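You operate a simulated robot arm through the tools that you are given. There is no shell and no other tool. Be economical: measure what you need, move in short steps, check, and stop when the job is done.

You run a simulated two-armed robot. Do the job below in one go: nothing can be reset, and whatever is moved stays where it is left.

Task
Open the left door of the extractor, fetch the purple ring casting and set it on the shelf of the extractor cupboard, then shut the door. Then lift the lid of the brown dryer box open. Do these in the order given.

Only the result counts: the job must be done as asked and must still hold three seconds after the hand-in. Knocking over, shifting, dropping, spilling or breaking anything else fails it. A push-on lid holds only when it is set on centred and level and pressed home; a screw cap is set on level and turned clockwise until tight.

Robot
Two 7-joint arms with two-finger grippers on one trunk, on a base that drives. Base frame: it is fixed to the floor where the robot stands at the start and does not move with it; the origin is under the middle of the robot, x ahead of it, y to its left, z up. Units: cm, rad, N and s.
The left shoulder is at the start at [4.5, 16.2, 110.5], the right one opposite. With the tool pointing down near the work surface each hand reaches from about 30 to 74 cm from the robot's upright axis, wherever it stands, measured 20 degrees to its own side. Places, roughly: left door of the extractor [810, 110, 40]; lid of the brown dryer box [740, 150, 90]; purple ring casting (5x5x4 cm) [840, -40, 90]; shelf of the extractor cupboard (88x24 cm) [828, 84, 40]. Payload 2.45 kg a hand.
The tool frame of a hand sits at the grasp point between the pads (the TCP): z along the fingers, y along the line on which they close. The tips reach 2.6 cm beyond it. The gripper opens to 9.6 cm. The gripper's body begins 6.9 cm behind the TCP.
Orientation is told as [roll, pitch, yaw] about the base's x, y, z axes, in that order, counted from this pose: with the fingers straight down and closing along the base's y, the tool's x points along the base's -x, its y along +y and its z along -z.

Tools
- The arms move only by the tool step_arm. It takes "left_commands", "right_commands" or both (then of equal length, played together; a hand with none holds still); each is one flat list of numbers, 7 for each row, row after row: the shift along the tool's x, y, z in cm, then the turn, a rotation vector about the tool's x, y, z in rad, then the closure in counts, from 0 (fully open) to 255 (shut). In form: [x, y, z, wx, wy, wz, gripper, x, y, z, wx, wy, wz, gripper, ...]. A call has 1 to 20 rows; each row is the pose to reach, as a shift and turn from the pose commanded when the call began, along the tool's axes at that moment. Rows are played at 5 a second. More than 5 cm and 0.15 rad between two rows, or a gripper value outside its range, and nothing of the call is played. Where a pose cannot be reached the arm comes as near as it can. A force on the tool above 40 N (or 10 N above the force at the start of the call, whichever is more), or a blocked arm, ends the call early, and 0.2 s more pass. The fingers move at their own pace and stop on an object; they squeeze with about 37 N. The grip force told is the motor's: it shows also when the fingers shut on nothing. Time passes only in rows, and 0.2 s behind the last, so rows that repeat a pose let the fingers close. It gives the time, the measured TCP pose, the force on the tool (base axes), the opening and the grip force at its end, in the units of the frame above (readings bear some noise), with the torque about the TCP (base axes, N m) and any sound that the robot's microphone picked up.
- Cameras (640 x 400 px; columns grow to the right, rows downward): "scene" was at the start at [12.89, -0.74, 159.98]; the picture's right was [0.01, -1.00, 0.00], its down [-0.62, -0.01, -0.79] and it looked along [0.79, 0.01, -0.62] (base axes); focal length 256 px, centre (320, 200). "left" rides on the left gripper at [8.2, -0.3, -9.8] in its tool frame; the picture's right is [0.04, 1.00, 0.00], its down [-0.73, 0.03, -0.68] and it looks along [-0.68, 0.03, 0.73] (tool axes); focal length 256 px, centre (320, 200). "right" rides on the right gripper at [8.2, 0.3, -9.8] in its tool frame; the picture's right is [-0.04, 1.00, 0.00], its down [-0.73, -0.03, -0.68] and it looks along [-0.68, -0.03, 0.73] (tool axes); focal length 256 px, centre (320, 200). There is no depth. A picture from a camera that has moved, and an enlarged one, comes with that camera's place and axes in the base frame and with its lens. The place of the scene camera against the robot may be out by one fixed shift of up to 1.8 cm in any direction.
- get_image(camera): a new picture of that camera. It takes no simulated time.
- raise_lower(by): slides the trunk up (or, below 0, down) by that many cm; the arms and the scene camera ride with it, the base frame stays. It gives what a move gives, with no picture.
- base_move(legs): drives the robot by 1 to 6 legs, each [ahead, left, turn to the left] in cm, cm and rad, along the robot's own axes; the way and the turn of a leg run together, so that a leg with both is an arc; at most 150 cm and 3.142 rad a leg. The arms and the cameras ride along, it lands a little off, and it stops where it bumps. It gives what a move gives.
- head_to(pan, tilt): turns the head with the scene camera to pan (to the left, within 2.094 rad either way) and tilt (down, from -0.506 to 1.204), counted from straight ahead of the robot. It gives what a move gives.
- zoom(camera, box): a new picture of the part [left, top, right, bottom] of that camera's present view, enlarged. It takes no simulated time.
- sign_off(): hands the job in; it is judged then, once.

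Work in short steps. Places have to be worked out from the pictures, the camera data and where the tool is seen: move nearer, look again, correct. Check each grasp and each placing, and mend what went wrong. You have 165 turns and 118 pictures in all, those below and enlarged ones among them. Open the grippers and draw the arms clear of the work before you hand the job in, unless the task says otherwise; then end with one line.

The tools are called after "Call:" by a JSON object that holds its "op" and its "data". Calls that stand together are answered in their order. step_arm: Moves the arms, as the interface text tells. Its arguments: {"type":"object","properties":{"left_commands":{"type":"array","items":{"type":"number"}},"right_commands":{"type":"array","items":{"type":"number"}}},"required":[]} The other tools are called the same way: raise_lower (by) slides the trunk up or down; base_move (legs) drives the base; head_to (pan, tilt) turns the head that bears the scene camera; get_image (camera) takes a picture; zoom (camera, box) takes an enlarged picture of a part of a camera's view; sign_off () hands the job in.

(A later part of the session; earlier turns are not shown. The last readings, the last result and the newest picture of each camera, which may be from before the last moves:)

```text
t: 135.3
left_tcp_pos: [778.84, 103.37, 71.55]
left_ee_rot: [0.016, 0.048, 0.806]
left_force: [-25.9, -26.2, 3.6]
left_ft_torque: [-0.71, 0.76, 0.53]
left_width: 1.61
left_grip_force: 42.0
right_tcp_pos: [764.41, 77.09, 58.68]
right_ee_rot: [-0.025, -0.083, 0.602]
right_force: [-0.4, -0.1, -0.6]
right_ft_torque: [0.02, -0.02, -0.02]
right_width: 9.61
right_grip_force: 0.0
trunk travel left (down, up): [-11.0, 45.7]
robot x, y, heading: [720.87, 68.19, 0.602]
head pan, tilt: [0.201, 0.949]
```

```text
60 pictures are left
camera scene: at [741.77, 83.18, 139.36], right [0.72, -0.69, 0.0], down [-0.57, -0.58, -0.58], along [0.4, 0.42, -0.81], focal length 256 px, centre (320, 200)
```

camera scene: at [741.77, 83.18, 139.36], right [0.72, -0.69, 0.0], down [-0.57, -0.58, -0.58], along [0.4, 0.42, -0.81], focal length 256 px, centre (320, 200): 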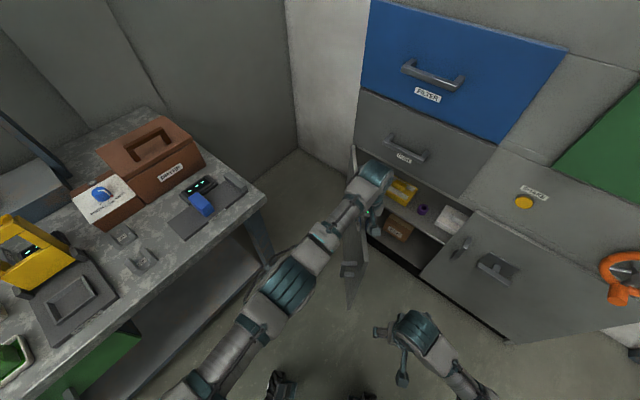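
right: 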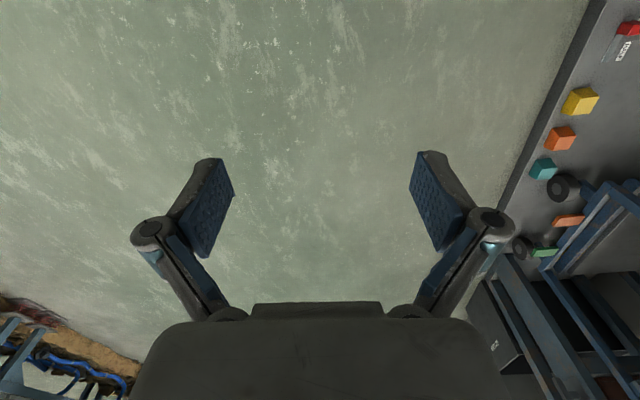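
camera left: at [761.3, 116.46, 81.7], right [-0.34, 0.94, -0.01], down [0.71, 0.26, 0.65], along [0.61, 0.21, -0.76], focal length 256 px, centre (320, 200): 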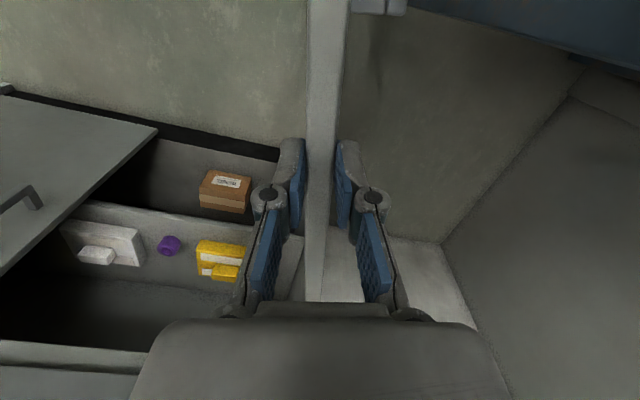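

Door is ~40° from shut; force shows I should follow a slightly larger radius. Continue 0.3 rad with an outward correction.

Call:
{"op": "step_arm", "data": {"left_commands": [0.45, -1.87, 0, 0, 0, -0.05, 255, 0.49, -3.75, 0, 0, 0, -0.1, 255, 0.2, -5.6, 0, 0, 0, -0.15, 255, -0.2, -7.42, 0, 0, 0, -0.2, 255, -0.65, -9.2, 0, 0, 0, -0.25, 255, -1.22, -11.0, 0, 0, 0, -0.3, 255]}}

Call:
{"op": "get_image", "data": {"camera": "scene"}}

```text
t: 136.8
left_tcp_pos: [779.69, 100.11, 71.36]
left_ee_rot: [0.02, 0.038, 1.094]
left_force: [-19.2, -31.7, 21.3]
left_ft_torque: [-0.85, 0.45, -1.4]
left_width: 2.14
left_grip_force: 46.0
left hand out of reach, approached as far as the arm can: row 2, 3, 4, 5, 6
right_tcp_pos: [764.13, 76.47, 59.1]
right_ee_rot: [-0.021, -0.092, 0.603]
right_force: [-1.0, 0.3, 1.1]
right_ft_torque: [-0.02, 0.01, -0.02]
right_width: 9.63
right_grip_force: 0.0
trunk travel left (down, up): [-11.0, 45.7]
robot x, y, heading: [720.13, 67.81, 0.605]
head pan, tilt: [0.201, 0.949]
```

```text
59 pictures are left
camera scene: at [741.17, 82.15, 139.65], right [0.72, -0.7, -0.01], down [-0.57, -0.58, -0.59], along [0.4, 0.43, -0.81], focal length 256 px, centre (320, 200)
```

scene: 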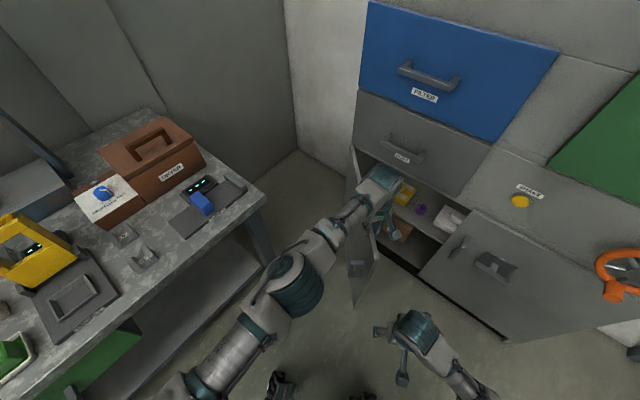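

Out of wrist range here. Door is ~45° open; I release, rise clear, and will push the outer face from the front.

Call:
{"op": "step_arm", "data": {"left_commands": [0, 0, 0, 0, 0, 0, 60, 0, 0, 0, 0, 0, 0, 0, 0, 0, 0, 0, 0, 0, 0]}}

Call:
{"op": "raise_lower", "data": {"by": 10}}

Call:
{"op": "get_image", "data": {"camera": "left"}}

Call:
{"op": "get_image", "data": {"camera": "scene"}}

```text
t: 137.6
left_tcp_pos: [780.19, 101.7, 70.49]
left_ee_rot: [0.03, 0.034, 1.107]
left_force: [-1.0, -0.6, -0.2]
left_ft_torque: [0.05, -0.02, -0.02]
left_width: 9.6
left_grip_force: 0.1
right_tcp_pos: [764.51, 76.93, 58.51]
right_ee_rot: [-0.023, -0.08, 0.603]
right_force: [-0.2, 0.2, -0.8]
right_ft_torque: [0.02, 0.03, -0.01]
right_width: 9.6
right_grip_force: 0.1
trunk travel left (down, up): [-11.0, 45.7]
robot x, y, heading: [720.55, 68.12, 0.606]
head pan, tilt: [0.201, 0.949]
```

```text
t: 138.9
left_tcp_pos: [779.53, 101.87, 89.3]
left_ee_rot: [-0.047, -0.095, 1.107]
left_force: [0.2, -0.2, -0.5]
left_ft_torque: [0.01, 0.01, 0.02]
left_width: 9.57
left_grip_force: 0.0
right_tcp_pos: [764.48, 77.31, 68.57]
right_ee_rot: [-0.026, -0.079, 0.604]
right_force: [0.3, -0.4, -0.3]
right_ft_torque: [-0.03, 0.04, 0.02]
right_width: 9.59
right_grip_force: 0.0
trunk travel left (down, up): [-21.0, 35.7]
robot x, y, heading: [720.77, 68.04, 0.601]
head pan, tilt: [0.201, 0.949]
```

```text
58 pictures are left
camera left: at [775.59, 93.67, 98.39], right [-0.91, 0.41, -0.05], down [0.24, 0.62, 0.74], along [0.34, 0.66, -0.67], focal length 256 px, centre (320, 200)
```

left: 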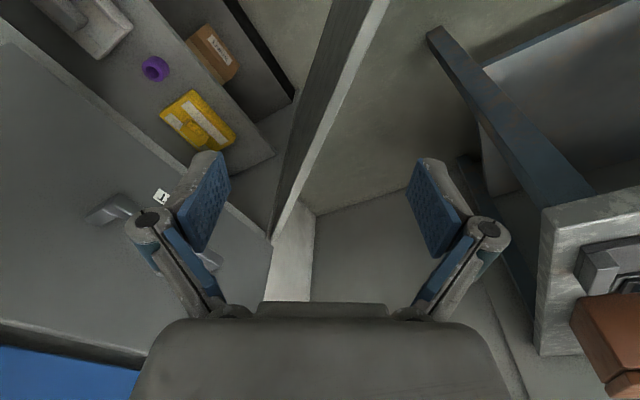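

```text
57 pictures are left
camera scene: at [733.37, 77.94, 150.83], right [0.72, -0.69, 0.0], down [-0.57, -0.59, -0.58], along [0.4, 0.42, -0.82], focal length 256 px, centre (320, 200)
```

scene: 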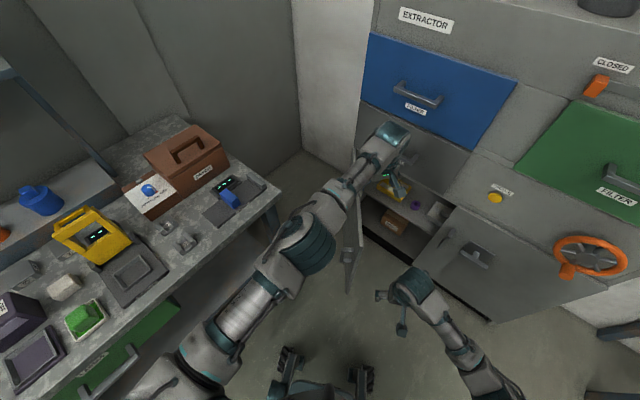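

I back the robot out, turn it square to the cabinet and stand at about (695, 72).

Call:
{"op": "base_move", "data": {"legs": [[-32, 0, 0], [0, 0, -0.6], [0, 18, 0]]}}

Call:
{"op": "head_to", "data": {"pan": 0.25, "tilt": 0.7}}

Call:
{"op": "get_image", "data": {"camera": "scene"}}

```text
t: 143.8
left_tcp_pos: [762.1, 60.96, 89.53]
left_ee_rot: [-0.043, -0.097, 0.492]
left_force: [1.0, 0.4, 0.6]
left_ft_torque: [0.01, 0.03, 0.02]
left_width: 9.6
left_grip_force: 0.1
right_tcp_pos: [735.36, 49.89, 68.62]
right_ee_rot: [-0.024, -0.081, -0.011]
right_force: [-1.0, -0.3, 0.3]
right_ft_torque: [0.01, -0.02, -0.04]
right_width: 9.61
right_grip_force: 0.0
trunk travel left (down, up): [-21.0, 35.7]
robot x, y, heading: [694.23, 67.98, -0.013]
head pan, tilt: [0.201, 0.949]
```

```text
t: 144.6
left_tcp_pos: [762.16, 60.95, 89.81]
left_ee_rot: [-0.049, -0.099, 0.492]
left_force: [-0.3, 0.3, 0.4]
left_ft_torque: [0.01, -0.02, 0.01]
left_width: 9.6
left_grip_force: 0.0
right_tcp_pos: [735.3, 49.97, 68.84]
right_ee_rot: [-0.026, -0.084, -0.012]
right_force: [0.4, 0.2, 0.0]
right_ft_torque: [0.01, -0.01, -0.03]
right_width: 9.61
right_grip_force: 0.1
trunk travel left (down, up): [-21.0, 35.7]
robot x, y, heading: [694.13, 67.83, -0.014]
head pan, tilt: [0.25, 0.7]
```

```text
56 pictures are left
camera scene: at [711.86, 67.66, 152.84], right [0.23, -0.97, -0.01], down [-0.63, -0.14, -0.76], along [0.74, 0.18, -0.65], focal length 256 px, centre (320, 200)
```

scene: 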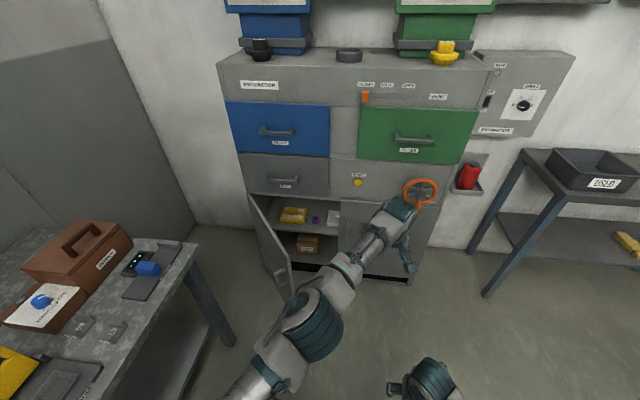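

Swing the left hand to (752, 91), squaring its yaw, above door height.

Call:
{"op": "step_arm", "data": {"left_commands": [-0.7, 3.9, 0, -0.006, 0, 0.06, 255, -1.35, 7.8, 0, -0.012, 0, 0.12, 255, -2.0, 11.7, 0, -0.018, 0, 0.18, 255, -2.7, 15.6, 0, -0.025, 0, 0.25, 255, -3.4, 19.5, 0, -0.03, 0, 0.31, 255, -4.0, 23.4, 0, -0.037, 0, 0.37, 255, -4.7, 27.3, 0, -0.043, 0, 0.43, 255, -5.4, 31.1, 0, -0.05, 0, 0.49, 255]}}

Call:
{"op": "step_arm", "data": {"left_commands": [0, 0, 0, 0, -0.13, 0, 255, 0, 0, 0, 0, -0.26, 0, 255, 0, 0, 0, 0, -0.39, 0, 255, 0, 0, 0, 0, -0.52, 0, 255, 0, 0, 0, 0, -0.65, 0, 255, 0, 0, 0, 0, -0.78, 0, 255, 0, 0, 0, 0, -0.91, 0, 255, 0, 0, 0, 0, -1.04, 0, 255, 0, 0, 0, 0, -1.17, 0, 255, 0, 0, 0, 0, -1.3, 0, 255]}}

Call:
{"op": "get_image", "data": {"camera": "scene"}}

```text
t: 146.4
left_tcp_pos: [751.79, 91.79, 88.99]
left_ee_rot: [0.046, -0.101, -0.004]
left_force: [-0.7, -1.0, -0.1]
left_ft_torque: [0.03, -0.02, 0.01]
left_width: 0.0
left_grip_force: 28.4
right_tcp_pos: [735.22, 50.57, 68.88]
right_ee_rot: [-0.032, -0.09, -0.014]
right_force: [-0.1, 0.0, 0.3]
right_ft_torque: [-0.01, -0.03, 0.01]
right_width: 9.6
right_grip_force: 0.0
trunk travel left (down, up): [-21.0, 35.7]
robot x, y, heading: [694.24, 67.76, -0.015]
head pan, tilt: [0.25, 0.7]
```

```text
t: 148.6
left_tcp_pos: [751.87, 91.76, 88.73]
left_ee_rot: [0.263, -1.394, -0.254]
left_force: [0.0, 0.4, -0.3]
left_ft_torque: [-0.01, 0.02, -0.01]
left_width: 0.0
left_grip_force: 28.5
right_tcp_pos: [735.27, 50.57, 68.91]
right_ee_rot: [-0.033, -0.085, -0.012]
right_force: [0.3, -0.1, -1.1]
right_ft_torque: [0.01, -0.05, 0.01]
right_width: 9.6
right_grip_force: 0.1
trunk travel left (down, up): [-21.0, 35.7]
robot x, y, heading: [694.55, 67.91, -0.015]
head pan, tilt: [0.25, 0.7]
```

```text
55 pictures are left
camera scene: at [711.69, 69.07, 152.86], right [0.23, -0.97, 0.0], down [-0.63, -0.15, -0.76], along [0.74, 0.18, -0.65], focal length 256 px, centre (320, 200)
```

scene: 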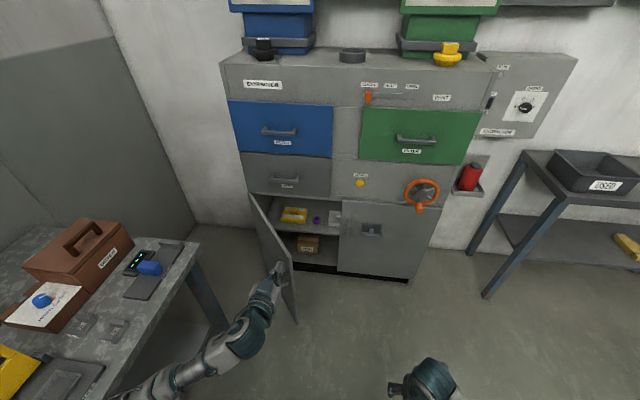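

Lower to z≈65 and shift left 7 cm so the fist faces the door's outer surface above the handle.

Call:
{"op": "raise_lower", "data": {"by": -18}}

Call:
{"op": "step_arm", "data": {"left_commands": [1.5, 2.5, 0, 0, 0, 0, 255, 3.5, 5, 0, 0, 0, 0, 255, 5.5, 7.5, 0, 0, 0, 0, 255]}}

Call:
{"op": "get_image", "data": {"camera": "left"}}

Call:
{"op": "get_image", "data": {"camera": "scene"}}

```text
t: 150.6
left_tcp_pos: [751.82, 91.76, 70.87]
left_ee_rot: [0.268, -1.396, -0.259]
left_force: [0.6, 0.0, 1.5]
left_ft_torque: [-0.02, 0.01, 0.03]
left_width: 0.0
left_grip_force: 28.5
right_tcp_pos: [735.19, 50.42, 51.12]
right_ee_rot: [-0.031, -0.088, -0.013]
right_force: [0.0, 0.5, 0.1]
right_ft_torque: [0.03, -0.03, 0.03]
right_width: 9.6
right_grip_force: 0.1
trunk travel left (down, up): [-3.0, 53.7]
robot x, y, heading: [694.49, 67.88, -0.012]
head pan, tilt: [0.25, 0.7]
```

```text
t: 151.4
left_tcp_pos: [751.03, 99.42, 65.59]
left_ee_rot: [0.255, -1.393, -0.249]
left_force: [0.7, -0.7, 0.2]
left_ft_torque: [-0.01, -0.03, 0.0]
left_width: 0.0
left_grip_force: 28.5
right_tcp_pos: [735.17, 50.47, 50.93]
right_ee_rot: [-0.031, -0.087, -0.013]
right_force: [-0.5, -0.4, 0.0]
right_ft_torque: [-0.04, 0.0, 0.01]
right_width: 9.6
right_grip_force: 0.0
trunk travel left (down, up): [-3.0, 53.7]
robot x, y, heading: [693.98, 68.25, -0.013]
head pan, tilt: [0.25, 0.7]
```

```text
54 pictures are left
camera left: at [740.24, 99.4, 59.29], right [-0.01, 1.0, 0.01], down [-0.54, -0.01, 0.84], along [0.84, 0.01, 0.54], focal length 256 px, centre (320, 200)
```

left: 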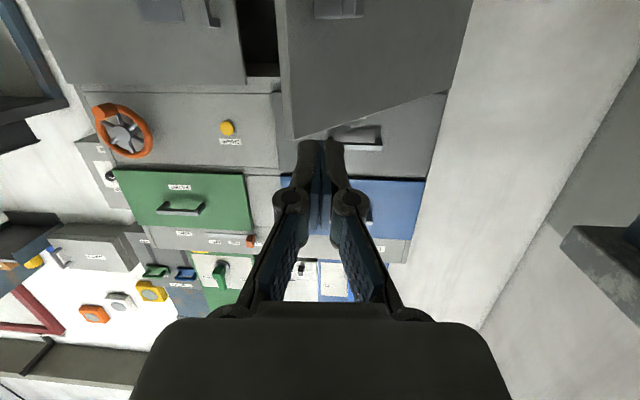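

```text
53 pictures are left
camera scene: at [732.31, 68.82, 130.43], right [0.23, -0.97, 0.0], down [-0.63, -0.15, -0.76], along [0.74, 0.18, -0.65], focal length 256 px, centre (320, 200)
```

scene: 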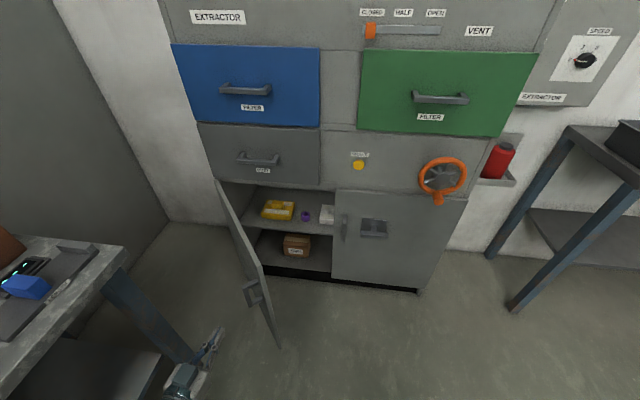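

The fist faces the door 5 cm below its top. Drive ahead 35 cm to push it.

Call:
{"op": "base_move", "data": {"legs": [[35, 0, 0.013]]}}

Call:
{"op": "get_image", "data": {"camera": "scene"}}

```text
t: 153.7
left_tcp_pos: [786.38, 100.58, 65.63]
left_ee_rot: [0.258, -1.392, -0.231]
left_force: [-0.2, -1.0, -0.1]
left_ft_torque: [0.02, 0.0, -0.01]
left_width: 0.0
left_grip_force: 28.5
right_tcp_pos: [771.51, 51.17, 50.96]
right_ee_rot: [-0.032, -0.086, 0.007]
right_force: [-0.2, 0.5, 0.0]
right_ft_torque: [0.02, 0.0, 0.01]
right_width: 9.61
right_grip_force: 0.1
trunk travel left (down, up): [-3.0, 53.7]
robot x, y, heading: [730.3, 67.95, 0.005]
head pan, tilt: [0.25, 0.7]
```

```text
52 pictures are left
camera scene: at [768.22, 69.41, 130.41], right [0.25, -0.97, 0.0], down [-0.63, -0.16, -0.76], along [0.74, 0.19, -0.65], focal length 256 px, centre (320, 200)
```

scene: 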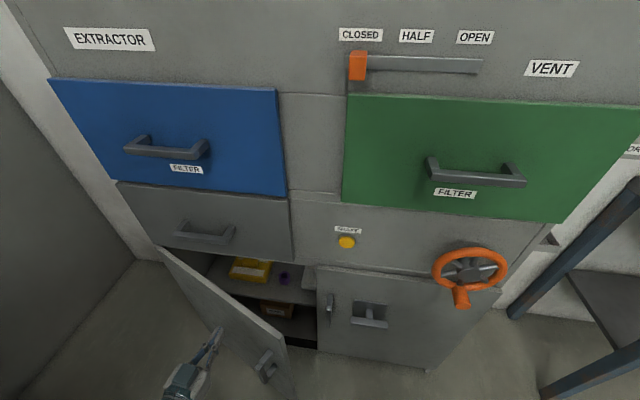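

Closing well. Drive ahead another 13 cm.

Call:
{"op": "base_move", "data": {"legs": [[12, 0, 0]]}}

Call:
{"op": "get_image", "data": {"camera": "scene"}}

```text
t: 154.9
left_tcp_pos: [798.27, 100.41, 65.95]
left_ee_rot: [0.265, -1.397, -0.239]
left_force: [0.0, -0.6, -0.2]
left_ft_torque: [0.02, -0.02, 0.0]
left_width: 0.0
left_grip_force: 28.1
right_tcp_pos: [783.09, 51.16, 51.12]
right_ee_rot: [-0.031, -0.089, 0.004]
right_force: [-0.7, 0.1, -0.3]
right_ft_torque: [-0.01, 0.02, 0.01]
right_width: 9.6
right_grip_force: 0.1
trunk travel left (down, up): [-3.0, 53.7]
robot x, y, heading: [742.11, 67.93, 0.003]
head pan, tilt: [0.25, 0.7]
```

```text
51 pictures are left
camera scene: at [780.17, 69.39, 130.39], right [0.25, -0.97, 0.0], down [-0.63, -0.16, -0.76], along [0.74, 0.19, -0.65], focal length 256 px, centre (320, 200)
```

scene: 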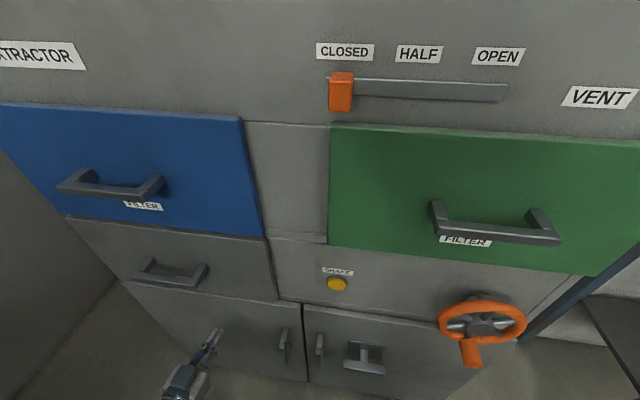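

Door appears nearly shut. Push forward with the arm until contact resists.

Call:
{"op": "step_arm", "data": {"left_commands": [-0.2, 0, 1, 0, 0, 0, 255, -0.35, 0, 2, 0, 0, 0, 255, -0.5, 0, 3, 0, 0, 0, 255, -0.7, 0, 4, 0, 0, 0, 255, -0.9, 0, 5, 0, 0, 0, 255, -1.05, 0, 6, 0, 0, 0, 255, -1.2, 0, 7, 0, 0, 0, 255, -1.4, 0, 8, 0, 0, 0, 255]}}

Call:
{"op": "get_image", "data": {"camera": "scene"}}

```text
t: 156.5
left_tcp_pos: [803.95, 100.47, 66.46]
left_ee_rot: [0.277, -1.4, -0.25]
left_force: [0.1, -0.2, -0.6]
left_ft_torque: [0.03, -0.04, -0.01]
left_width: 0.02
left_grip_force: 28.8
right_tcp_pos: [782.62, 51.14, 51.38]
right_ee_rot: [-0.031, -0.1, 0.006]
right_force: [-0.2, -0.3, -0.8]
right_ft_torque: [0.03, -0.01, 0.0]
right_width: 9.62
right_grip_force: 0.0
trunk travel left (down, up): [-3.0, 53.7]
robot x, y, heading: [742.38, 67.78, 0.006]
head pan, tilt: [0.25, 0.7]
stopped in row 7 (left hand): the force on the tool passed its limit at 51 N (the readings are from after the stop); the commanded pose is now the measured one
```

```text
50 pictures are left
camera scene: at [780.12, 69.44, 130.41], right [0.25, -0.97, 0.0], down [-0.63, -0.16, -0.76], along [0.74, 0.19, -0.65], focal length 256 px, centre (320, 200)
```

scene: 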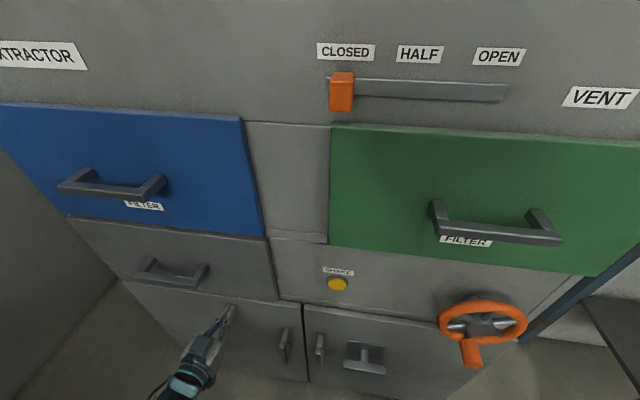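

Pressed to 51 N with the tip at x≈806.5 — shut. I back off and inspect the door.

Call:
{"op": "base_move", "data": {"legs": [[-45, 0, 0], [0, -8, 0]]}}

Call:
{"op": "get_image", "data": {"camera": "scene"}}

Call:
{"op": "zoom", "data": {"camera": "scene", "box": [180, 120, 420, 320]}}

```text
t: 159.9
left_tcp_pos: [757.88, 95.0, 65.41]
left_ee_rot: [0.134, -1.405, -0.102]
left_force: [-0.4, 1.4, -0.8]
left_ft_torque: [0.03, -0.08, -0.16]
left_width: 0.0
left_grip_force: 28.7
right_tcp_pos: [737.08, 45.27, 51.88]
right_ee_rot: [-0.059, -0.099, 0.017]
right_force: [0.1, 3.1, 0.5]
right_ft_torque: [-0.21, 0.04, -0.02]
right_width: 9.62
right_grip_force: 0.2
trunk travel left (down, up): [-3.0, 53.7]
robot x, y, heading: [696.45, 60.36, 0.012]
head pan, tilt: [0.25, 0.7]
```

```text
49 pictures are left
camera scene: at [734.39, 65.69, 130.26], right [0.26, -0.97, 0.03], down [-0.63, -0.19, -0.76], along [0.73, 0.18, -0.65], focal length 256 px, centre (320, 200)
```

scene: 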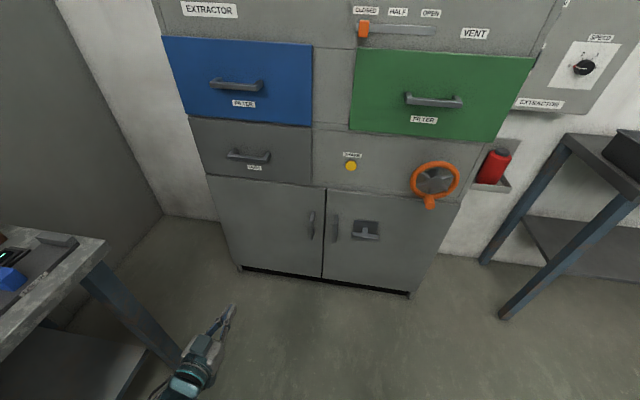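

```text
2.00 times, centred on (300, 220) of scene
camera zoom: at [734.39, 65.69, 130.26], right [0.26, -0.97, 0.03], down [-0.63, -0.19, -0.76], along [0.73, 0.18, -0.65], focal length 512 px, centre (360, 160)
```

zoom: 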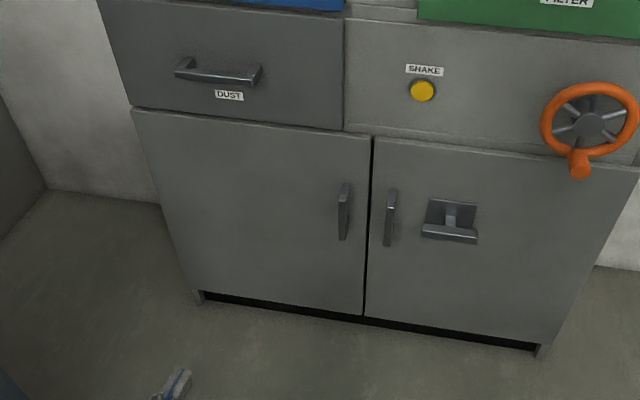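

The door is shut flush. Now the dryer box: I move away from the bench, raise the trunk, and turn to face the bench (+y).

Call:
{"op": "base_move", "data": {"legs": [[0, -35, 0]]}}

Call:
{"op": "raise_lower", "data": {"by": 38}}

Call:
{"op": "base_move", "data": {"legs": [[0, 0, 1.57], [0, -45, 0]]}}

Call:
{"op": "head_to", "data": {"pan": 0, "tilt": 0.6}}

Call:
{"op": "get_image", "data": {"camera": "scene"}}

```text
t: 162.2
left_tcp_pos: [758.13, 57.49, 66.52]
left_ee_rot: [0.271, -1.405, -0.243]
left_force: [0.4, 0.0, 0.1]
left_ft_torque: [-0.01, -0.03, -0.03]
left_width: 0.0
left_grip_force: 28.4
right_tcp_pos: [736.76, 8.21, 51.85]
right_ee_rot: [-0.033, -0.106, 0.006]
right_force: [-0.1, 0.9, -0.2]
right_ft_torque: [-0.03, 0.02, 0.01]
right_width: 9.6
right_grip_force: 0.0
trunk travel left (down, up): [-3.0, 53.7]
robot x, y, heading: [696.64, 24.71, 0.002]
head pan, tilt: [0.25, 0.7]
```

```text
t: 165.9
left_tcp_pos: [758.0, 56.89, 105.12]
left_ee_rot: [0.332, -1.406, -0.303]
left_force: [0.2, 0.4, 0.4]
left_ft_torque: [0.0, -0.03, 0.01]
left_width: 0.02
left_grip_force: 28.5
right_tcp_pos: [736.71, 7.77, 89.89]
right_ee_rot: [-0.026, -0.108, 0.004]
right_force: [0.2, 0.4, -0.3]
right_ft_torque: [0.01, 0.01, 0.0]
right_width: 9.62
right_grip_force: 0.1
trunk travel left (down, up): [-41.0, 15.7]
robot x, y, heading: [696.5, 25.16, 0.006]
head pan, tilt: [0.25, 0.7]
```

```text
t: 172.5
left_tcp_pos: [707.09, 86.23, 104.99]
left_ee_rot: [0.32, -1.406, 1.321]
left_force: [0.5, -0.2, -0.2]
left_ft_torque: [0.02, 0.01, 0.01]
left_width: 0.01
left_grip_force: 28.1
right_tcp_pos: [757.18, 67.25, 89.75]
right_ee_rot: [-0.028, -0.106, 1.619]
right_force: [0.0, -0.1, 0.0]
right_ft_torque: [0.01, -0.02, -0.01]
right_width: 9.6
right_grip_force: 0.1
trunk travel left (down, up): [-41.0, 15.7]
robot x, y, heading: [741.86, 26.41, 1.618]
head pan, tilt: [0.25, 0.7]
```

```text
t: 173.3
left_tcp_pos: [707.47, 86.11, 105.34]
left_ee_rot: [0.343, -1.408, 1.298]
left_force: [0.5, 0.2, -0.6]
left_ft_torque: [0.01, -0.05, 0.01]
left_width: 0.0
left_grip_force: 28.4
right_tcp_pos: [757.48, 67.01, 89.87]
right_ee_rot: [-0.023, -0.108, 1.618]
right_force: [0.2, -0.1, -0.6]
right_ft_torque: [0.01, 0.03, -0.01]
right_width: 9.59
right_grip_force: 0.0
trunk travel left (down, up): [-41.0, 15.7]
robot x, y, heading: [742.3, 26.55, 1.615]
head pan, tilt: [0.0, 0.6]
```

```text
47 pictures are left
camera scene: at [741.36, 33.97, 174.09], right [1.0, 0.05, 0.0], down [0.02, -0.57, -0.82], along [-0.04, 0.82, -0.57], focal length 256 px, centre (320, 200)
```

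scene: 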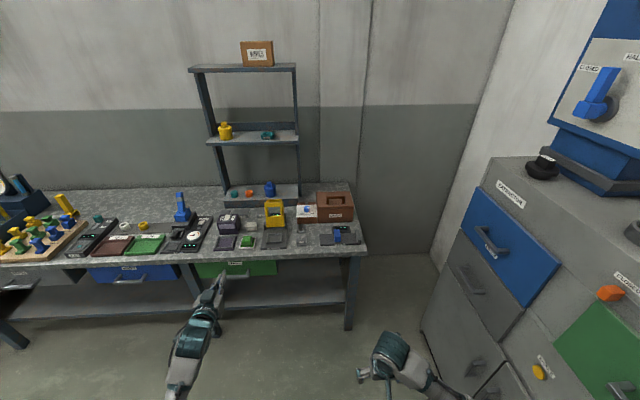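

Call:
{"op": "zoom", "data": {"camera": "scene", "box": [250, 170, 380, 260]}}

```text
4.44 times, centred on (315, 215) of scene
camera zoom: at [741.36, 33.97, 174.09], right [1.0, 0.05, 0.0], down [0.02, -0.57, -0.82], along [-0.04, 0.82, -0.57], focal length 1138 px, centre (342, 133)
```

zoom: 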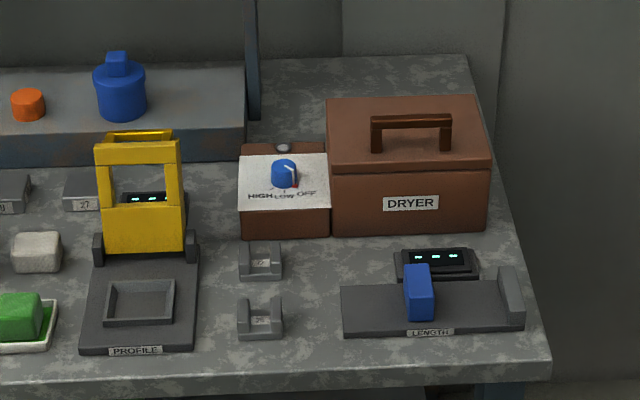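

The dryer lid: about 20 cm wide, front y≈147.5, hinge at y≈161.6, top z≈91, bar handle at about (744, 150, 95.5). I'll use the right hand, tool horizontal, pinching the bar from above and below. First prepare poses here, well away: pitch the right tool forward and retract the left.

Call:
{"op": "step_arm", "data": {"left_commands": [0, 0, -2, 0, 0, 0, 255, 0, 0, -4, 0, 0, 0, 255, 0, 0, -6, 0, 0, 0, 255, 0, 0, -8, 0, 0, 0, 255, 0, 0, -10, 0, 0, 0, 255, 0, 0, -12, 0, 0, 0, 255, 0, 0, -14, 0, 0, 0, 255, 0, 0, -16, 0, 0, 0, 255, 0, 0, -18, 0, 0, 0, 255, 0, 0, -18, 0, 0, 0, 255], "right_commands": [-1.5, 0, 0, 0, -0.14, 0, 128, -3, 0, 0, 0, -0.28, 0, 128, -4.5, 0, 0, 0, -0.42, 0, 128, -6, 0, 0, 0, -0.56, 0, 128, -7.5, 0, 0, 0, -0.7, 0, 128, -9, 0, 0, 0, -0.84, 0, 128, -10.5, 0, 0, 0, -0.98, 0, 128, -12, 0, 0, 0, -1.12, 0, 128, -13.5, 0, 0, 0, -1.26, 0, 128, -15, 0, 0, 0, -1.4, 0, 128]}}

Call:
{"op": "step_arm", "data": {"right_commands": [0, 0, 0, 0, 0, -0.14, 128, 0, 0, 0, 0, 0, -0.28, 128, 0, 0, 0, 0, 0, -0.42, 128, 0, 0, 0, 0, 0, -0.56, 128, 0, 0, 0, 0, 0, -0.7, 128, 0, 0, 0, 0, 0, -0.84, 128, 0, 0, 0, 0, 0, -0.98, 128, 0, 0, 0, 0, 0, -1.12, 128, 0, 0, 0, 0, 0, -1.26, 128, 0, 0, 0, 0, 0, -1.4, 128, 0, 0, 0, 0, 0, -1.54, 128]}}

Call:
{"op": "get_image", "data": {"camera": "scene"}}

```text
t: 175.5
left_tcp_pos: [707.94, 69.11, 107.44]
left_ee_rot: [0.324, -1.408, 1.315]
left_force: [-0.7, -0.5, -0.4]
left_ft_torque: [0.03, 0.01, 0.01]
left_width: 0.0
left_grip_force: 28.5
left hand out of reach, approached as far as the arm can: row 9, 10
right_tcp_pos: [756.44, 81.68, 91.71]
right_ee_rot: [-0.437, -1.502, 2.051]
right_force: [-0.5, 0.4, -0.2]
right_ft_torque: [0.0, 0.03, -0.01]
right_width: 4.78
right_grip_force: 0.0
trunk travel left (down, up): [-41.0, 15.7]
robot x, y, heading: [742.0, 26.42, 1.616]
head pan, tilt: [0.0, 0.6]
```

```text
t: 177.9
left_tcp_pos: [708.06, 69.16, 107.54]
left_ee_rot: [0.33, -1.412, 1.311]
left_force: [0.1, 0.2, -0.3]
left_ft_torque: [-0.03, -0.02, -0.04]
left_width: 0.0
left_grip_force: 28.2
right_tcp_pos: [756.46, 81.94, 91.62]
right_ee_rot: [-1.51, 0.001, -3.101]
right_force: [0.8, 0.2, 0.3]
right_ft_torque: [-0.02, -0.02, 0.01]
right_width: 4.78
right_grip_force: 0.0
trunk travel left (down, up): [-41.0, 15.7]
robot x, y, heading: [741.9, 26.07, 1.611]
head pan, tilt: [0.0, 0.6]
```

```text
45 pictures are left
camera scene: at [740.94, 33.76, 174.1], right [1.0, 0.04, 0.0], down [0.03, -0.57, -0.82], along [-0.04, 0.82, -0.57], focal length 256 px, centre (320, 200)
```

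scene: 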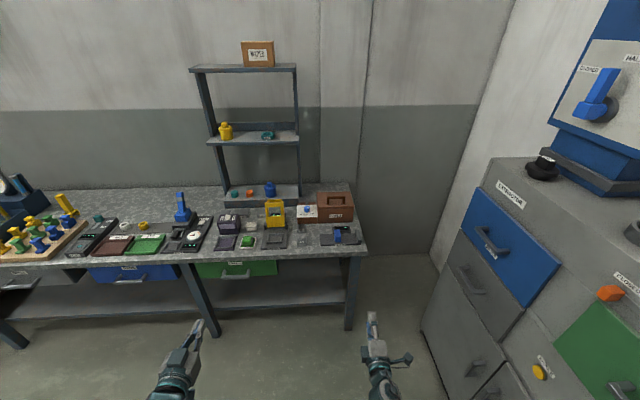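

The right tool is now horizontal with a vertical closing direction. I drive left 14.5, ahead 44, raise trunk 6 and look from the right camera.

Call:
{"op": "base_move", "data": {"legs": [[0, 0, -0.041], [0, 14.5, 0], [44, 0, 0]]}}

Call:
{"op": "raise_lower", "data": {"by": 5}}

Call:
{"op": "get_image", "data": {"camera": "right"}}

Call:
{"op": "get_image", "data": {"camera": "scene"}}

```text
t: 181.9
left_tcp_pos: [696.02, 116.25, 107.39]
left_ee_rot: [0.293, -1.412, 1.286]
left_force: [-0.4, -0.9, -0.7]
left_ft_torque: [0.01, -0.03, 0.02]
left_width: 0.0
left_grip_force: 28.5
right_tcp_pos: [745.33, 126.3, 91.77]
right_ee_rot: [-1.509, 0.001, 3.122]
right_force: [0.7, -0.2, -0.3]
right_ft_torque: [-0.04, -0.02, 0.01]
right_width: 4.77
right_grip_force: 0.2
trunk travel left (down, up): [-41.0, 15.7]
robot x, y, heading: [728.28, 72.1, 1.552]
head pan, tilt: [0.0, 0.6]
```

```text
t: 182.8
left_tcp_pos: [697.88, 116.14, 113.32]
left_ee_rot: [0.408, -1.417, 1.174]
left_force: [0.6, -0.3, -0.5]
left_ft_torque: [-0.01, -0.01, -0.01]
left_width: 0.0
left_grip_force: 28.3
right_tcp_pos: [747.15, 126.16, 96.4]
right_ee_rot: [-1.511, -0.014, 3.122]
right_force: [0.3, -0.6, -0.7]
right_ft_torque: [-0.03, 0.0, 0.09]
right_width: 4.78
right_grip_force: 0.0
trunk travel left (down, up): [-46.0, 10.7]
robot x, y, heading: [727.65, 71.72, 1.555]
head pan, tilt: [0.0, 0.6]
```

```text
44 pictures are left
camera right: at [754.98, 116.25, 96.63], right [-0.06, -0.06, -1.0], down [-0.75, -0.66, 0.08], along [-0.66, 0.75, -0.01], focal length 256 px, centre (320, 200)
```

right: 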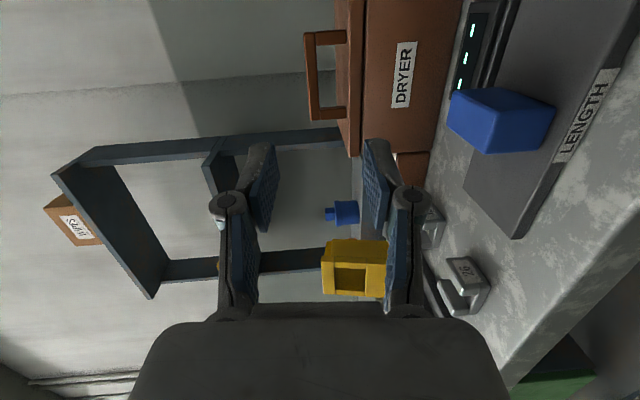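

```text
43 pictures are left
camera scene: at [725.31, 78.46, 179.06], right [1.0, -0.01, 0.01], down [0.0, -0.57, -0.82], along [0.02, 0.82, -0.57], focal length 256 px, centre (320, 200)
```

scene: 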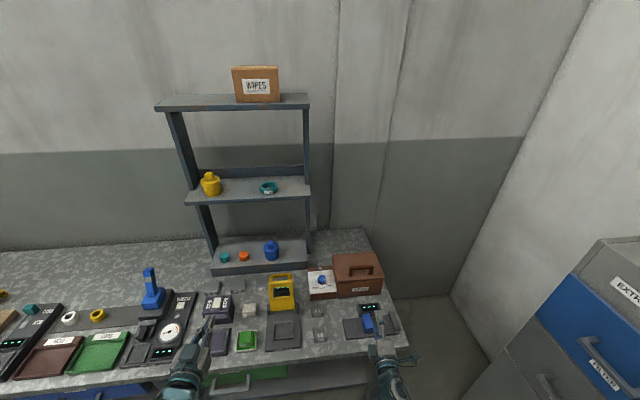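

Handle bar spans x 740–750, z≈96, lid top ≈91.9. I set opening 4 cm, adjust x −2, z −0.4, drive ahead 12 cm and look again.

Call:
{"op": "step_arm", "data": {"right_commands": [-1, 0.2, 0, 0, 0, 0, 149, -2, 0.4, 0, 0, 0, 0, 149]}}

Call:
{"op": "base_move", "data": {"legs": [[12, 0, 0.015]]}}

Call:
{"op": "get_image", "data": {"camera": "right"}}

```text
t: 183.4
left_tcp_pos: [695.54, 116.06, 112.84]
left_ee_rot: [0.334, -1.42, 1.249]
left_force: [-0.8, 0.3, -0.6]
left_ft_torque: [0.05, 0.01, -0.06]
left_width: 0.0
left_grip_force: 28.1
right_tcp_pos: [742.79, 126.37, 96.5]
right_ee_rot: [-1.511, -0.002, 3.124]
right_force: [-1.5, 0.4, 0.7]
right_ft_torque: [0.02, 0.0, -0.1]
right_width: 3.97
right_grip_force: 0.1
trunk travel left (down, up): [-46.0, 10.7]
robot x, y, heading: [727.6, 72.06, 1.556]
head pan, tilt: [0.0, 0.6]
```

```text
t: 184.7
left_tcp_pos: [698.31, 127.99, 113.78]
left_ee_rot: [0.456, -1.42, 1.138]
left_force: [0.7, -0.2, 0.1]
left_ft_torque: [-0.04, 0.01, 0.05]
left_width: 0.01
left_grip_force: 28.5
right_tcp_pos: [745.27, 138.95, 96.23]
right_ee_rot: [-1.509, -0.02, 3.136]
right_force: [0.5, 0.5, -1.1]
right_ft_torque: [0.04, 0.0, 0.03]
right_width: 4.0
right_grip_force: 0.0
trunk travel left (down, up): [-46.0, 10.7]
robot x, y, heading: [728.66, 84.13, 1.566]
head pan, tilt: [0.0, 0.6]
```

```text
42 pictures are left
camera right: at [753.27, 129.11, 96.22], right [-0.06, -0.06, -1.0], down [-0.74, -0.67, 0.09], along [-0.68, 0.74, 0.0], focal length 256 px, centre (320, 200)
```

right: 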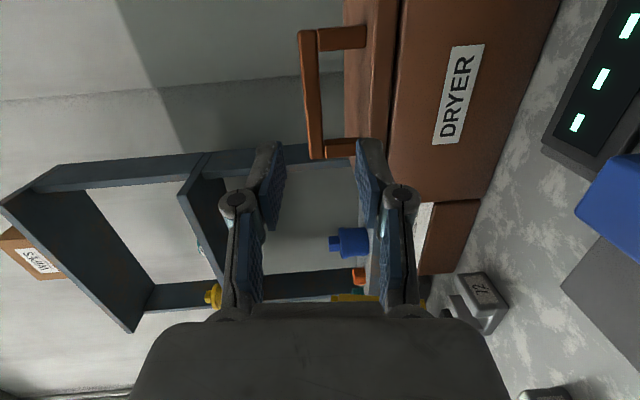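

The bar lies on the fingers' mid-plane (x 741.6–750.5, y≈147–149, z 96). I advance the right arm 8 cm.

Call:
{"op": "step_arm", "data": {"right_commands": [0.2, -0.1, 2, 0, 0, 0, 149, 0.4, -0.2, 4, 0, 0, 0, 149, 0.6, -0.3, 6, 0, 0, 0, 149, 0.6, -0.4, 8, 0, 0, 0, 149]}}

Call:
{"op": "get_image", "data": {"camera": "right"}}

Call:
{"op": "zoom", "data": {"camera": "scene", "box": [290, 220, 440, 360]}}

```text
t: 185.7
left_tcp_pos: [700.31, 128.17, 113.95]
left_ee_rot: [0.508, -1.405, 1.088]
left_force: [0.8, 0.7, 1.4]
left_ft_torque: [-0.02, 0.03, 0.01]
left_width: 0.0
left_grip_force: 28.3
right_tcp_pos: [747.74, 146.91, 95.56]
right_ee_rot: [-1.508, -0.036, 3.136]
right_force: [0.8, 0.2, -0.5]
right_ft_torque: [0.0, 0.0, 0.07]
right_width: 3.97
right_grip_force: 0.1
trunk travel left (down, up): [-46.0, 10.7]
robot x, y, heading: [728.78, 84.33, 1.573]
head pan, tilt: [0.0, 0.6]
```

```text
41 pictures are left
camera right: at [755.84, 137.09, 95.71], right [-0.08, -0.06, -1.0], down [-0.74, -0.67, 0.1], along [-0.67, 0.74, 0.01], focal length 256 px, centre (320, 200)
```

right: 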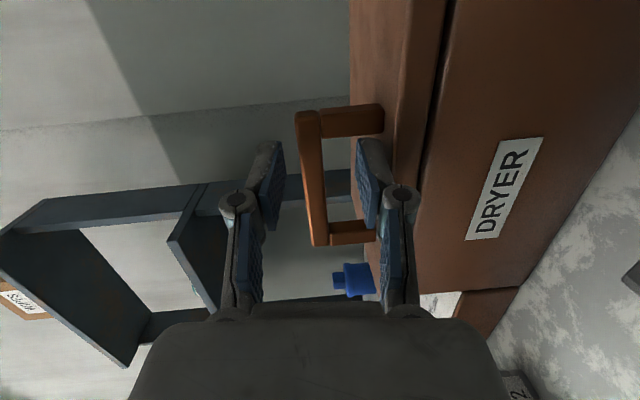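

```text
2.86 times, centred on (365, 290) of scene
camera zoom: at [729.16, 91.02, 179.08], right [1.0, 0.0, -0.01], down [-0.01, -0.57, -0.82], along [0.0, 0.82, -0.57], focal length 731 px, centre (191, -57)
```

zoom: 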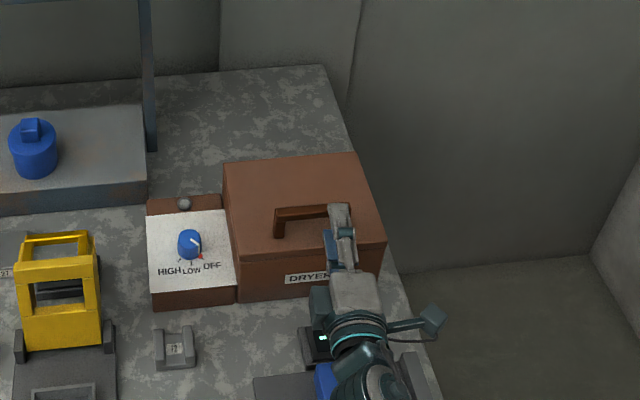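

The gripper is near the bar's right part; I shift −2 cm in x, +0.4 in z, advance 1.5 cm, and check.

Call:
{"op": "step_arm", "data": {"right_commands": [-1, -0.25, 0, 0, 0, 0, 149, -2.2, -0.45, 0.5, 0, 0, 0, 149, -2.2, -0.5, 1.5, 0, 0, 0, 149, -2.2, -0.5, 1.5, 0, 0, 0, 149]}}

Call:
{"op": "get_image", "data": {"camera": "right"}}

Call:
{"op": "zoom", "data": {"camera": "scene", "box": [310, 240, 410, 330]}}

```text
t: 186.7
left_tcp_pos: [700.35, 128.22, 114.02]
left_ee_rot: [0.517, -1.405, 1.077]
left_force: [-1.0, 0.2, -0.1]
left_ft_torque: [-0.04, -0.02, 0.01]
left_width: 0.01
left_grip_force: 27.9
right_tcp_pos: [745.4, 148.58, 96.1]
right_ee_rot: [-1.509, -0.033, 3.136]
right_force: [0.2, -0.4, -0.5]
right_ft_torque: [0.03, 0.03, 0.01]
right_width: 3.99
right_grip_force: 0.0
trunk travel left (down, up): [-46.0, 10.7]
robot x, y, heading: [728.57, 84.22, 1.57]
head pan, tilt: [0.0, 0.6]
```

```text
39 pictures are left
camera right: at [753.42, 138.76, 96.08], right [-0.07, -0.06, -1.0], down [-0.73, -0.67, 0.1], along [-0.68, 0.74, 0.01], focal length 256 px, centre (320, 200)
```

right: 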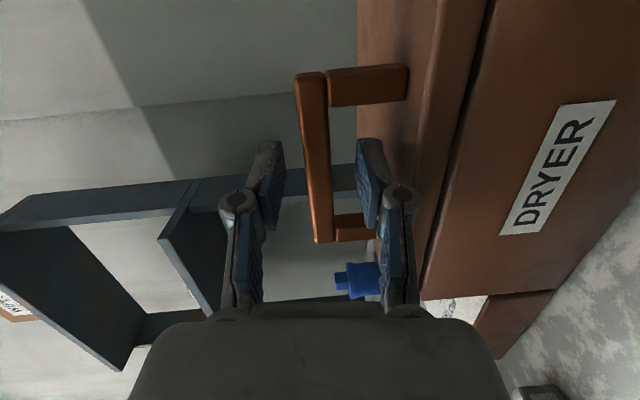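

```text
4.44 times, centred on (360, 285) of scene
camera zoom: at [729.92, 91.13, 179.06], right [1.0, 0.0, -0.01], down [-0.01, -0.57, -0.82], along [-0.01, 0.82, -0.57], focal length 1138 px, centre (142, -178)
```

zoom: 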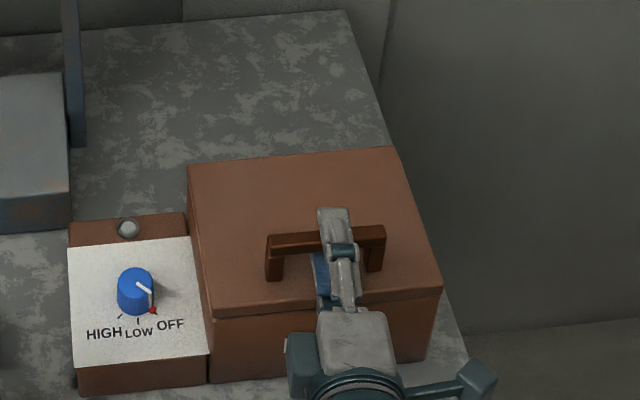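

The fingers straddle the bar near its middle. Close.

Call:
{"op": "step_arm", "data": {"right_commands": [0, 0, 0, 0, 0, 0, 200, 0, 0, 0, 0, 0, 0, 255, 0, 0, 0, 0, 0, 0, 255, 0, 0, 0, 0, 0, 0, 255]}}

Call:
{"op": "get_image", "data": {"camera": "right"}}

```text
t: 187.7
left_tcp_pos: [698.08, 128.01, 113.55]
left_ee_rot: [0.442, -1.415, 1.153]
left_force: [0.6, -0.3, 0.2]
left_ft_torque: [-0.01, 0.04, -0.02]
left_width: 0.0
left_grip_force: 28.6
right_tcp_pos: [743.57, 148.41, 96.45]
right_ee_rot: [-1.509, -0.019, 3.138]
right_force: [-7.6, -1.3, 1.4]
right_ft_torque: [0.53, -0.95, 1.45]
right_width: 1.46
right_grip_force: 40.8
trunk travel left (down, up): [-46.0, 10.7]
robot x, y, heading: [728.22, 84.07, 1.568]
head pan, tilt: [0.0, 0.6]
```

```text
37 pictures are left
camera right: at [751.53, 138.59, 96.54], right [-0.06, -0.06, -1.0], down [-0.73, -0.67, 0.08], along [-0.68, 0.74, 0.0], focal length 256 px, centre (320, 200)
```

right: 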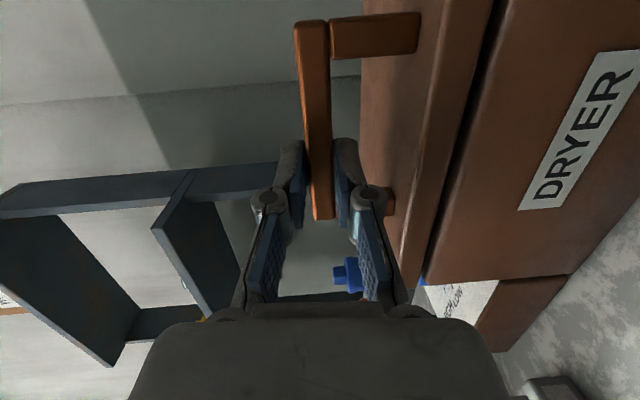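

Gripped (1.46 cm bar). I lift along the lid's arc (hinge ≈ y 161, z 89.5), tilting the tool with it, first by 0.3 rad.

Call:
{"op": "step_arm", "data": {"right_commands": [0, -0.63, 0.33, -0.05, 0, 0, 255, 0, -1.26, 0.68, -0.1, 0, 0, 255, 0, -1.87, 1.08, -0.15, 0, 0, 255, 0, -2.46, 1.49, -0.2, 0, 0, 255, 0, -3.02, 1.95, -0.25, 0, 0, 255, 0, -3.56, 2.42, -0.3, 0, 0, 255]}}

Call:
{"op": "get_image", "data": {"camera": "scene"}}

```text
t: 189.1
left_tcp_pos: [698.02, 127.85, 113.63]
left_ee_rot: [0.441, -1.418, 1.154]
left_force: [-1.4, -0.2, 1.0]
left_ft_torque: [-0.01, 0.02, -0.01]
left_width: 0.01
left_grip_force: 28.6
right_tcp_pos: [743.23, 150.91, 100.51]
right_ee_rot: [-1.218, -0.024, -3.14]
right_force: [-29.9, -12.5, 14.3]
right_ft_torque: [0.98, -0.84, 0.37]
right_width: 1.5
right_grip_force: 40.3
trunk travel left (down, up): [-46.0, 10.7]
robot x, y, heading: [728.13, 84.12, 1.572]
head pan, tilt: [0.0, 0.6]
```

```text
36 pictures are left
camera scene: at [725.76, 90.16, 179.13], right [1.0, 0.0, 0.01], down [0.01, -0.56, -0.83], along [0.01, 0.83, -0.56], focal length 256 px, centre (320, 200)
```

scene: 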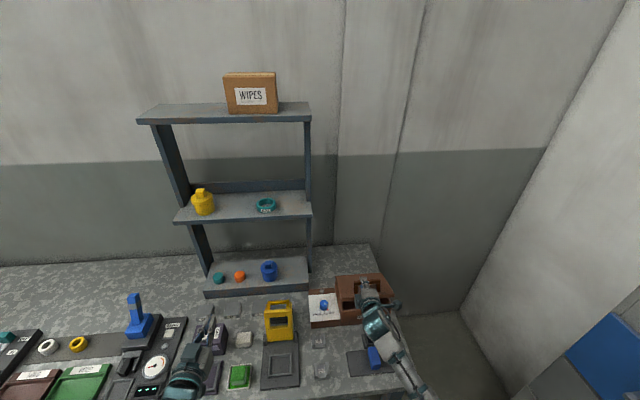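

There's side load of −30 N in x (hand wants +x) and outward radial load. I check the lid and box before relieving.

Call:
{"op": "zoom", "data": {"camera": "scene", "box": [290, 240, 430, 350]}}

Call:
{"op": "step_arm", "data": {"right_commands": [-0.5, -0.25, -0.2, 0, 0, 0, 255, -1.0, -0.5, -0.4, 0, 0, 0, 255]}}

```text
3.64 times, centred on (360, 295) of scene
camera zoom: at [725.76, 90.16, 179.13], right [1.0, 0.0, 0.01], down [0.01, -0.56, -0.83], along [0.01, 0.83, -0.56], focal length 931 px, centre (174, -146)
```

zoom: 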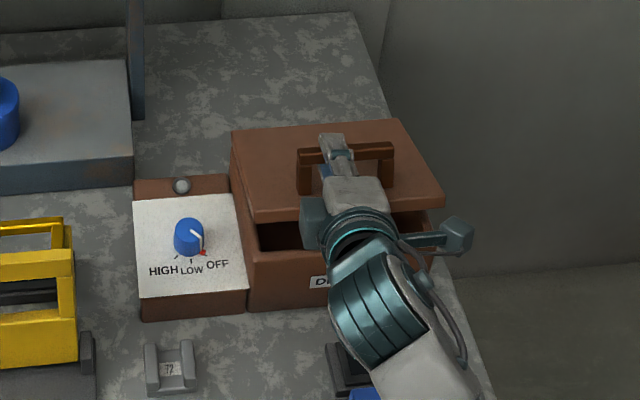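

```text
t: 189.7
left_tcp_pos: [698.8, 128.11, 113.74]
left_ee_rot: [0.461, -1.412, 1.134]
left_force: [0.2, -0.4, 0.4]
left_ft_torque: [0.0, 0.01, 0.01]
left_width: 0.01
left_grip_force: 28.5
right_tcp_pos: [743.36, 151.0, 100.57]
right_ee_rot: [-1.209, -0.025, 3.135]
right_force: [-12.2, -4.6, 5.7]
right_ft_torque: [0.55, -0.51, 1.75]
right_width: 1.48
right_grip_force: 40.6
trunk travel left (down, up): [-46.0, 10.7]
robot x, y, heading: [728.54, 83.98, 1.572]
head pan, tilt: [0.0, 0.6]
```

The lid is opening properly (≈0.3 rad) and loads dropped. Continue the arc with hinge ≈ (163.2, 89.6) by another 0.5 rad.

Call:
{"op": "step_arm", "data": {"right_commands": [-0.3, -0.75, 0.3, -0.05, 0, 0, 255, -0.6, -1.5, 0.67, -0.1, 0, 0, 255, -0.6, -2.22, 1.06, -0.15, 0, 0, 255, -0.6, -2.92, 1.48, -0.2, 0, 0, 255, -0.6, -3.6, 1.95, -0.25, 0, 0, 255, -0.6, -4.26, 2.44, -0.3, 0, 0, 255, -0.6, -4.88, 2.97, -0.35, 0, 0, 255, -0.6, -5.49, 3.51, -0.4, 0, 0, 255, -0.6, -6.06, 4.1, -0.45, 0, 0, 255, -0.6, -6.61, 4.71, -0.5, 0, 0, 255]}}

Call:
{"op": "zoom", "data": {"camera": "scene", "box": [290, 240, 430, 350]}}

```text
t: 191.9
left_tcp_pos: [698.89, 128.02, 113.87]
left_ee_rot: [0.478, -1.413, 1.118]
left_force: [-1.4, 0.3, 0.3]
left_ft_torque: [0.03, 0.01, 0.02]
left_width: 0.01
left_grip_force: 28.1
right_tcp_pos: [742.73, 157.63, 105.11]
right_ee_rot: [-0.711, -0.029, 3.139]
right_force: [9.3, -1.7, 6.9]
right_ft_torque: [0.21, -1.35, 0.24]
right_width: 1.56
right_grip_force: 41.3
trunk travel left (down, up): [-46.0, 10.7]
robot x, y, heading: [728.11, 83.97, 1.569]
head pan, tilt: [0.0, 0.6]
```

```text
3.64 times, centred on (360, 295) of scene
camera zoom: at [727.83, 90.81, 179.1], right [1.0, 0.0, 0.0], down [0.0, -0.57, -0.82], along [0.0, 0.82, -0.57], focal length 931 px, centre (174, -146)
```

zoom: 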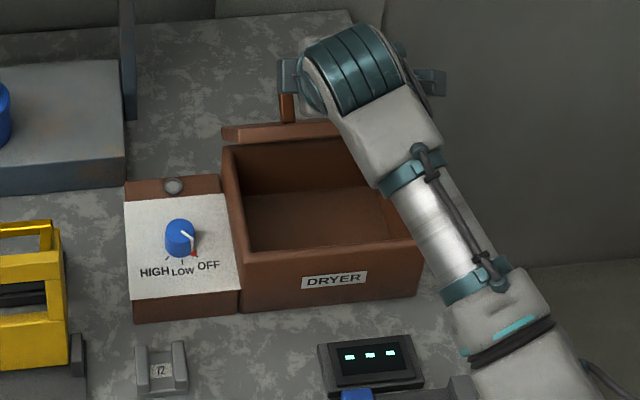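

Lid ≈45° open. Continue the arc by 0.4 rad more with the arm.

Call:
{"op": "step_arm", "data": {"right_commands": [0.1, -0.77, 0.3, -0.05, 0, 0, 255, 0.3, -1.51, 0.67, -0.1, 0, 0, 255, 0.4, -2.24, 1.05, -0.15, 0, 0, 255, 0.4, -2.94, 1.47, -0.2, 0, 0, 255, 0.4, -3.63, 1.93, -0.25, 0, 0, 255, 0.4, -4.28, 2.43, -0.3, 0, 0, 255, 0.4, -4.92, 2.95, -0.35, 0, 0, 255, 0.4, -5.53, 3.5, -0.4, 0, 0, 255]}}

Call:
{"op": "get_image", "data": {"camera": "scene"}}

```text
t: 193.7
left_tcp_pos: [697.97, 127.74, 113.68]
left_ee_rot: [0.434, -1.415, 1.162]
left_force: [-0.1, 0.3, -0.1]
left_ft_torque: [-0.01, 0.03, 0.02]
left_width: 0.02
left_grip_force: 28.3
right_tcp_pos: [743.02, 158.46, 105.32]
right_ee_rot: [-0.33, -0.024, -3.139]
right_force: [-28.6, -6.0, 22.8]
right_ft_torque: [0.42, 0.55, 1.37]
right_width: 1.95
right_grip_force: 44.9
right hand out of reach, approached as far as the arm can: row 5, 6, 7, 8
trunk travel left (down, up): [-46.0, 10.7]
robot x, y, heading: [728.35, 84.38, 1.573]
head pan, tilt: [0.0, 0.6]
```

```text
33 pictures are left
camera scene: at [725.59, 90.13, 179.15], right [1.0, 0.0, 0.01], down [0.01, -0.56, -0.83], along [0.01, 0.83, -0.56], focal length 256 px, centre (320, 200)
```

scene: 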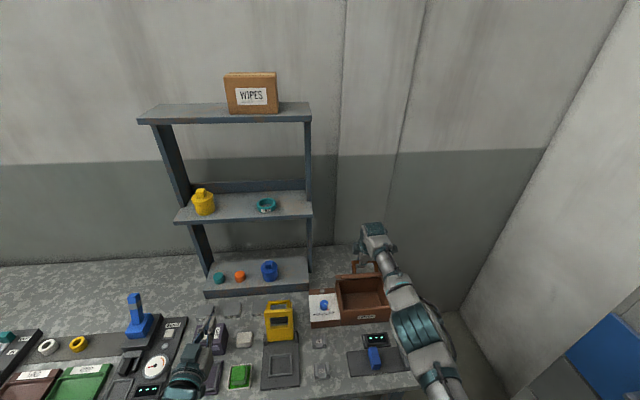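

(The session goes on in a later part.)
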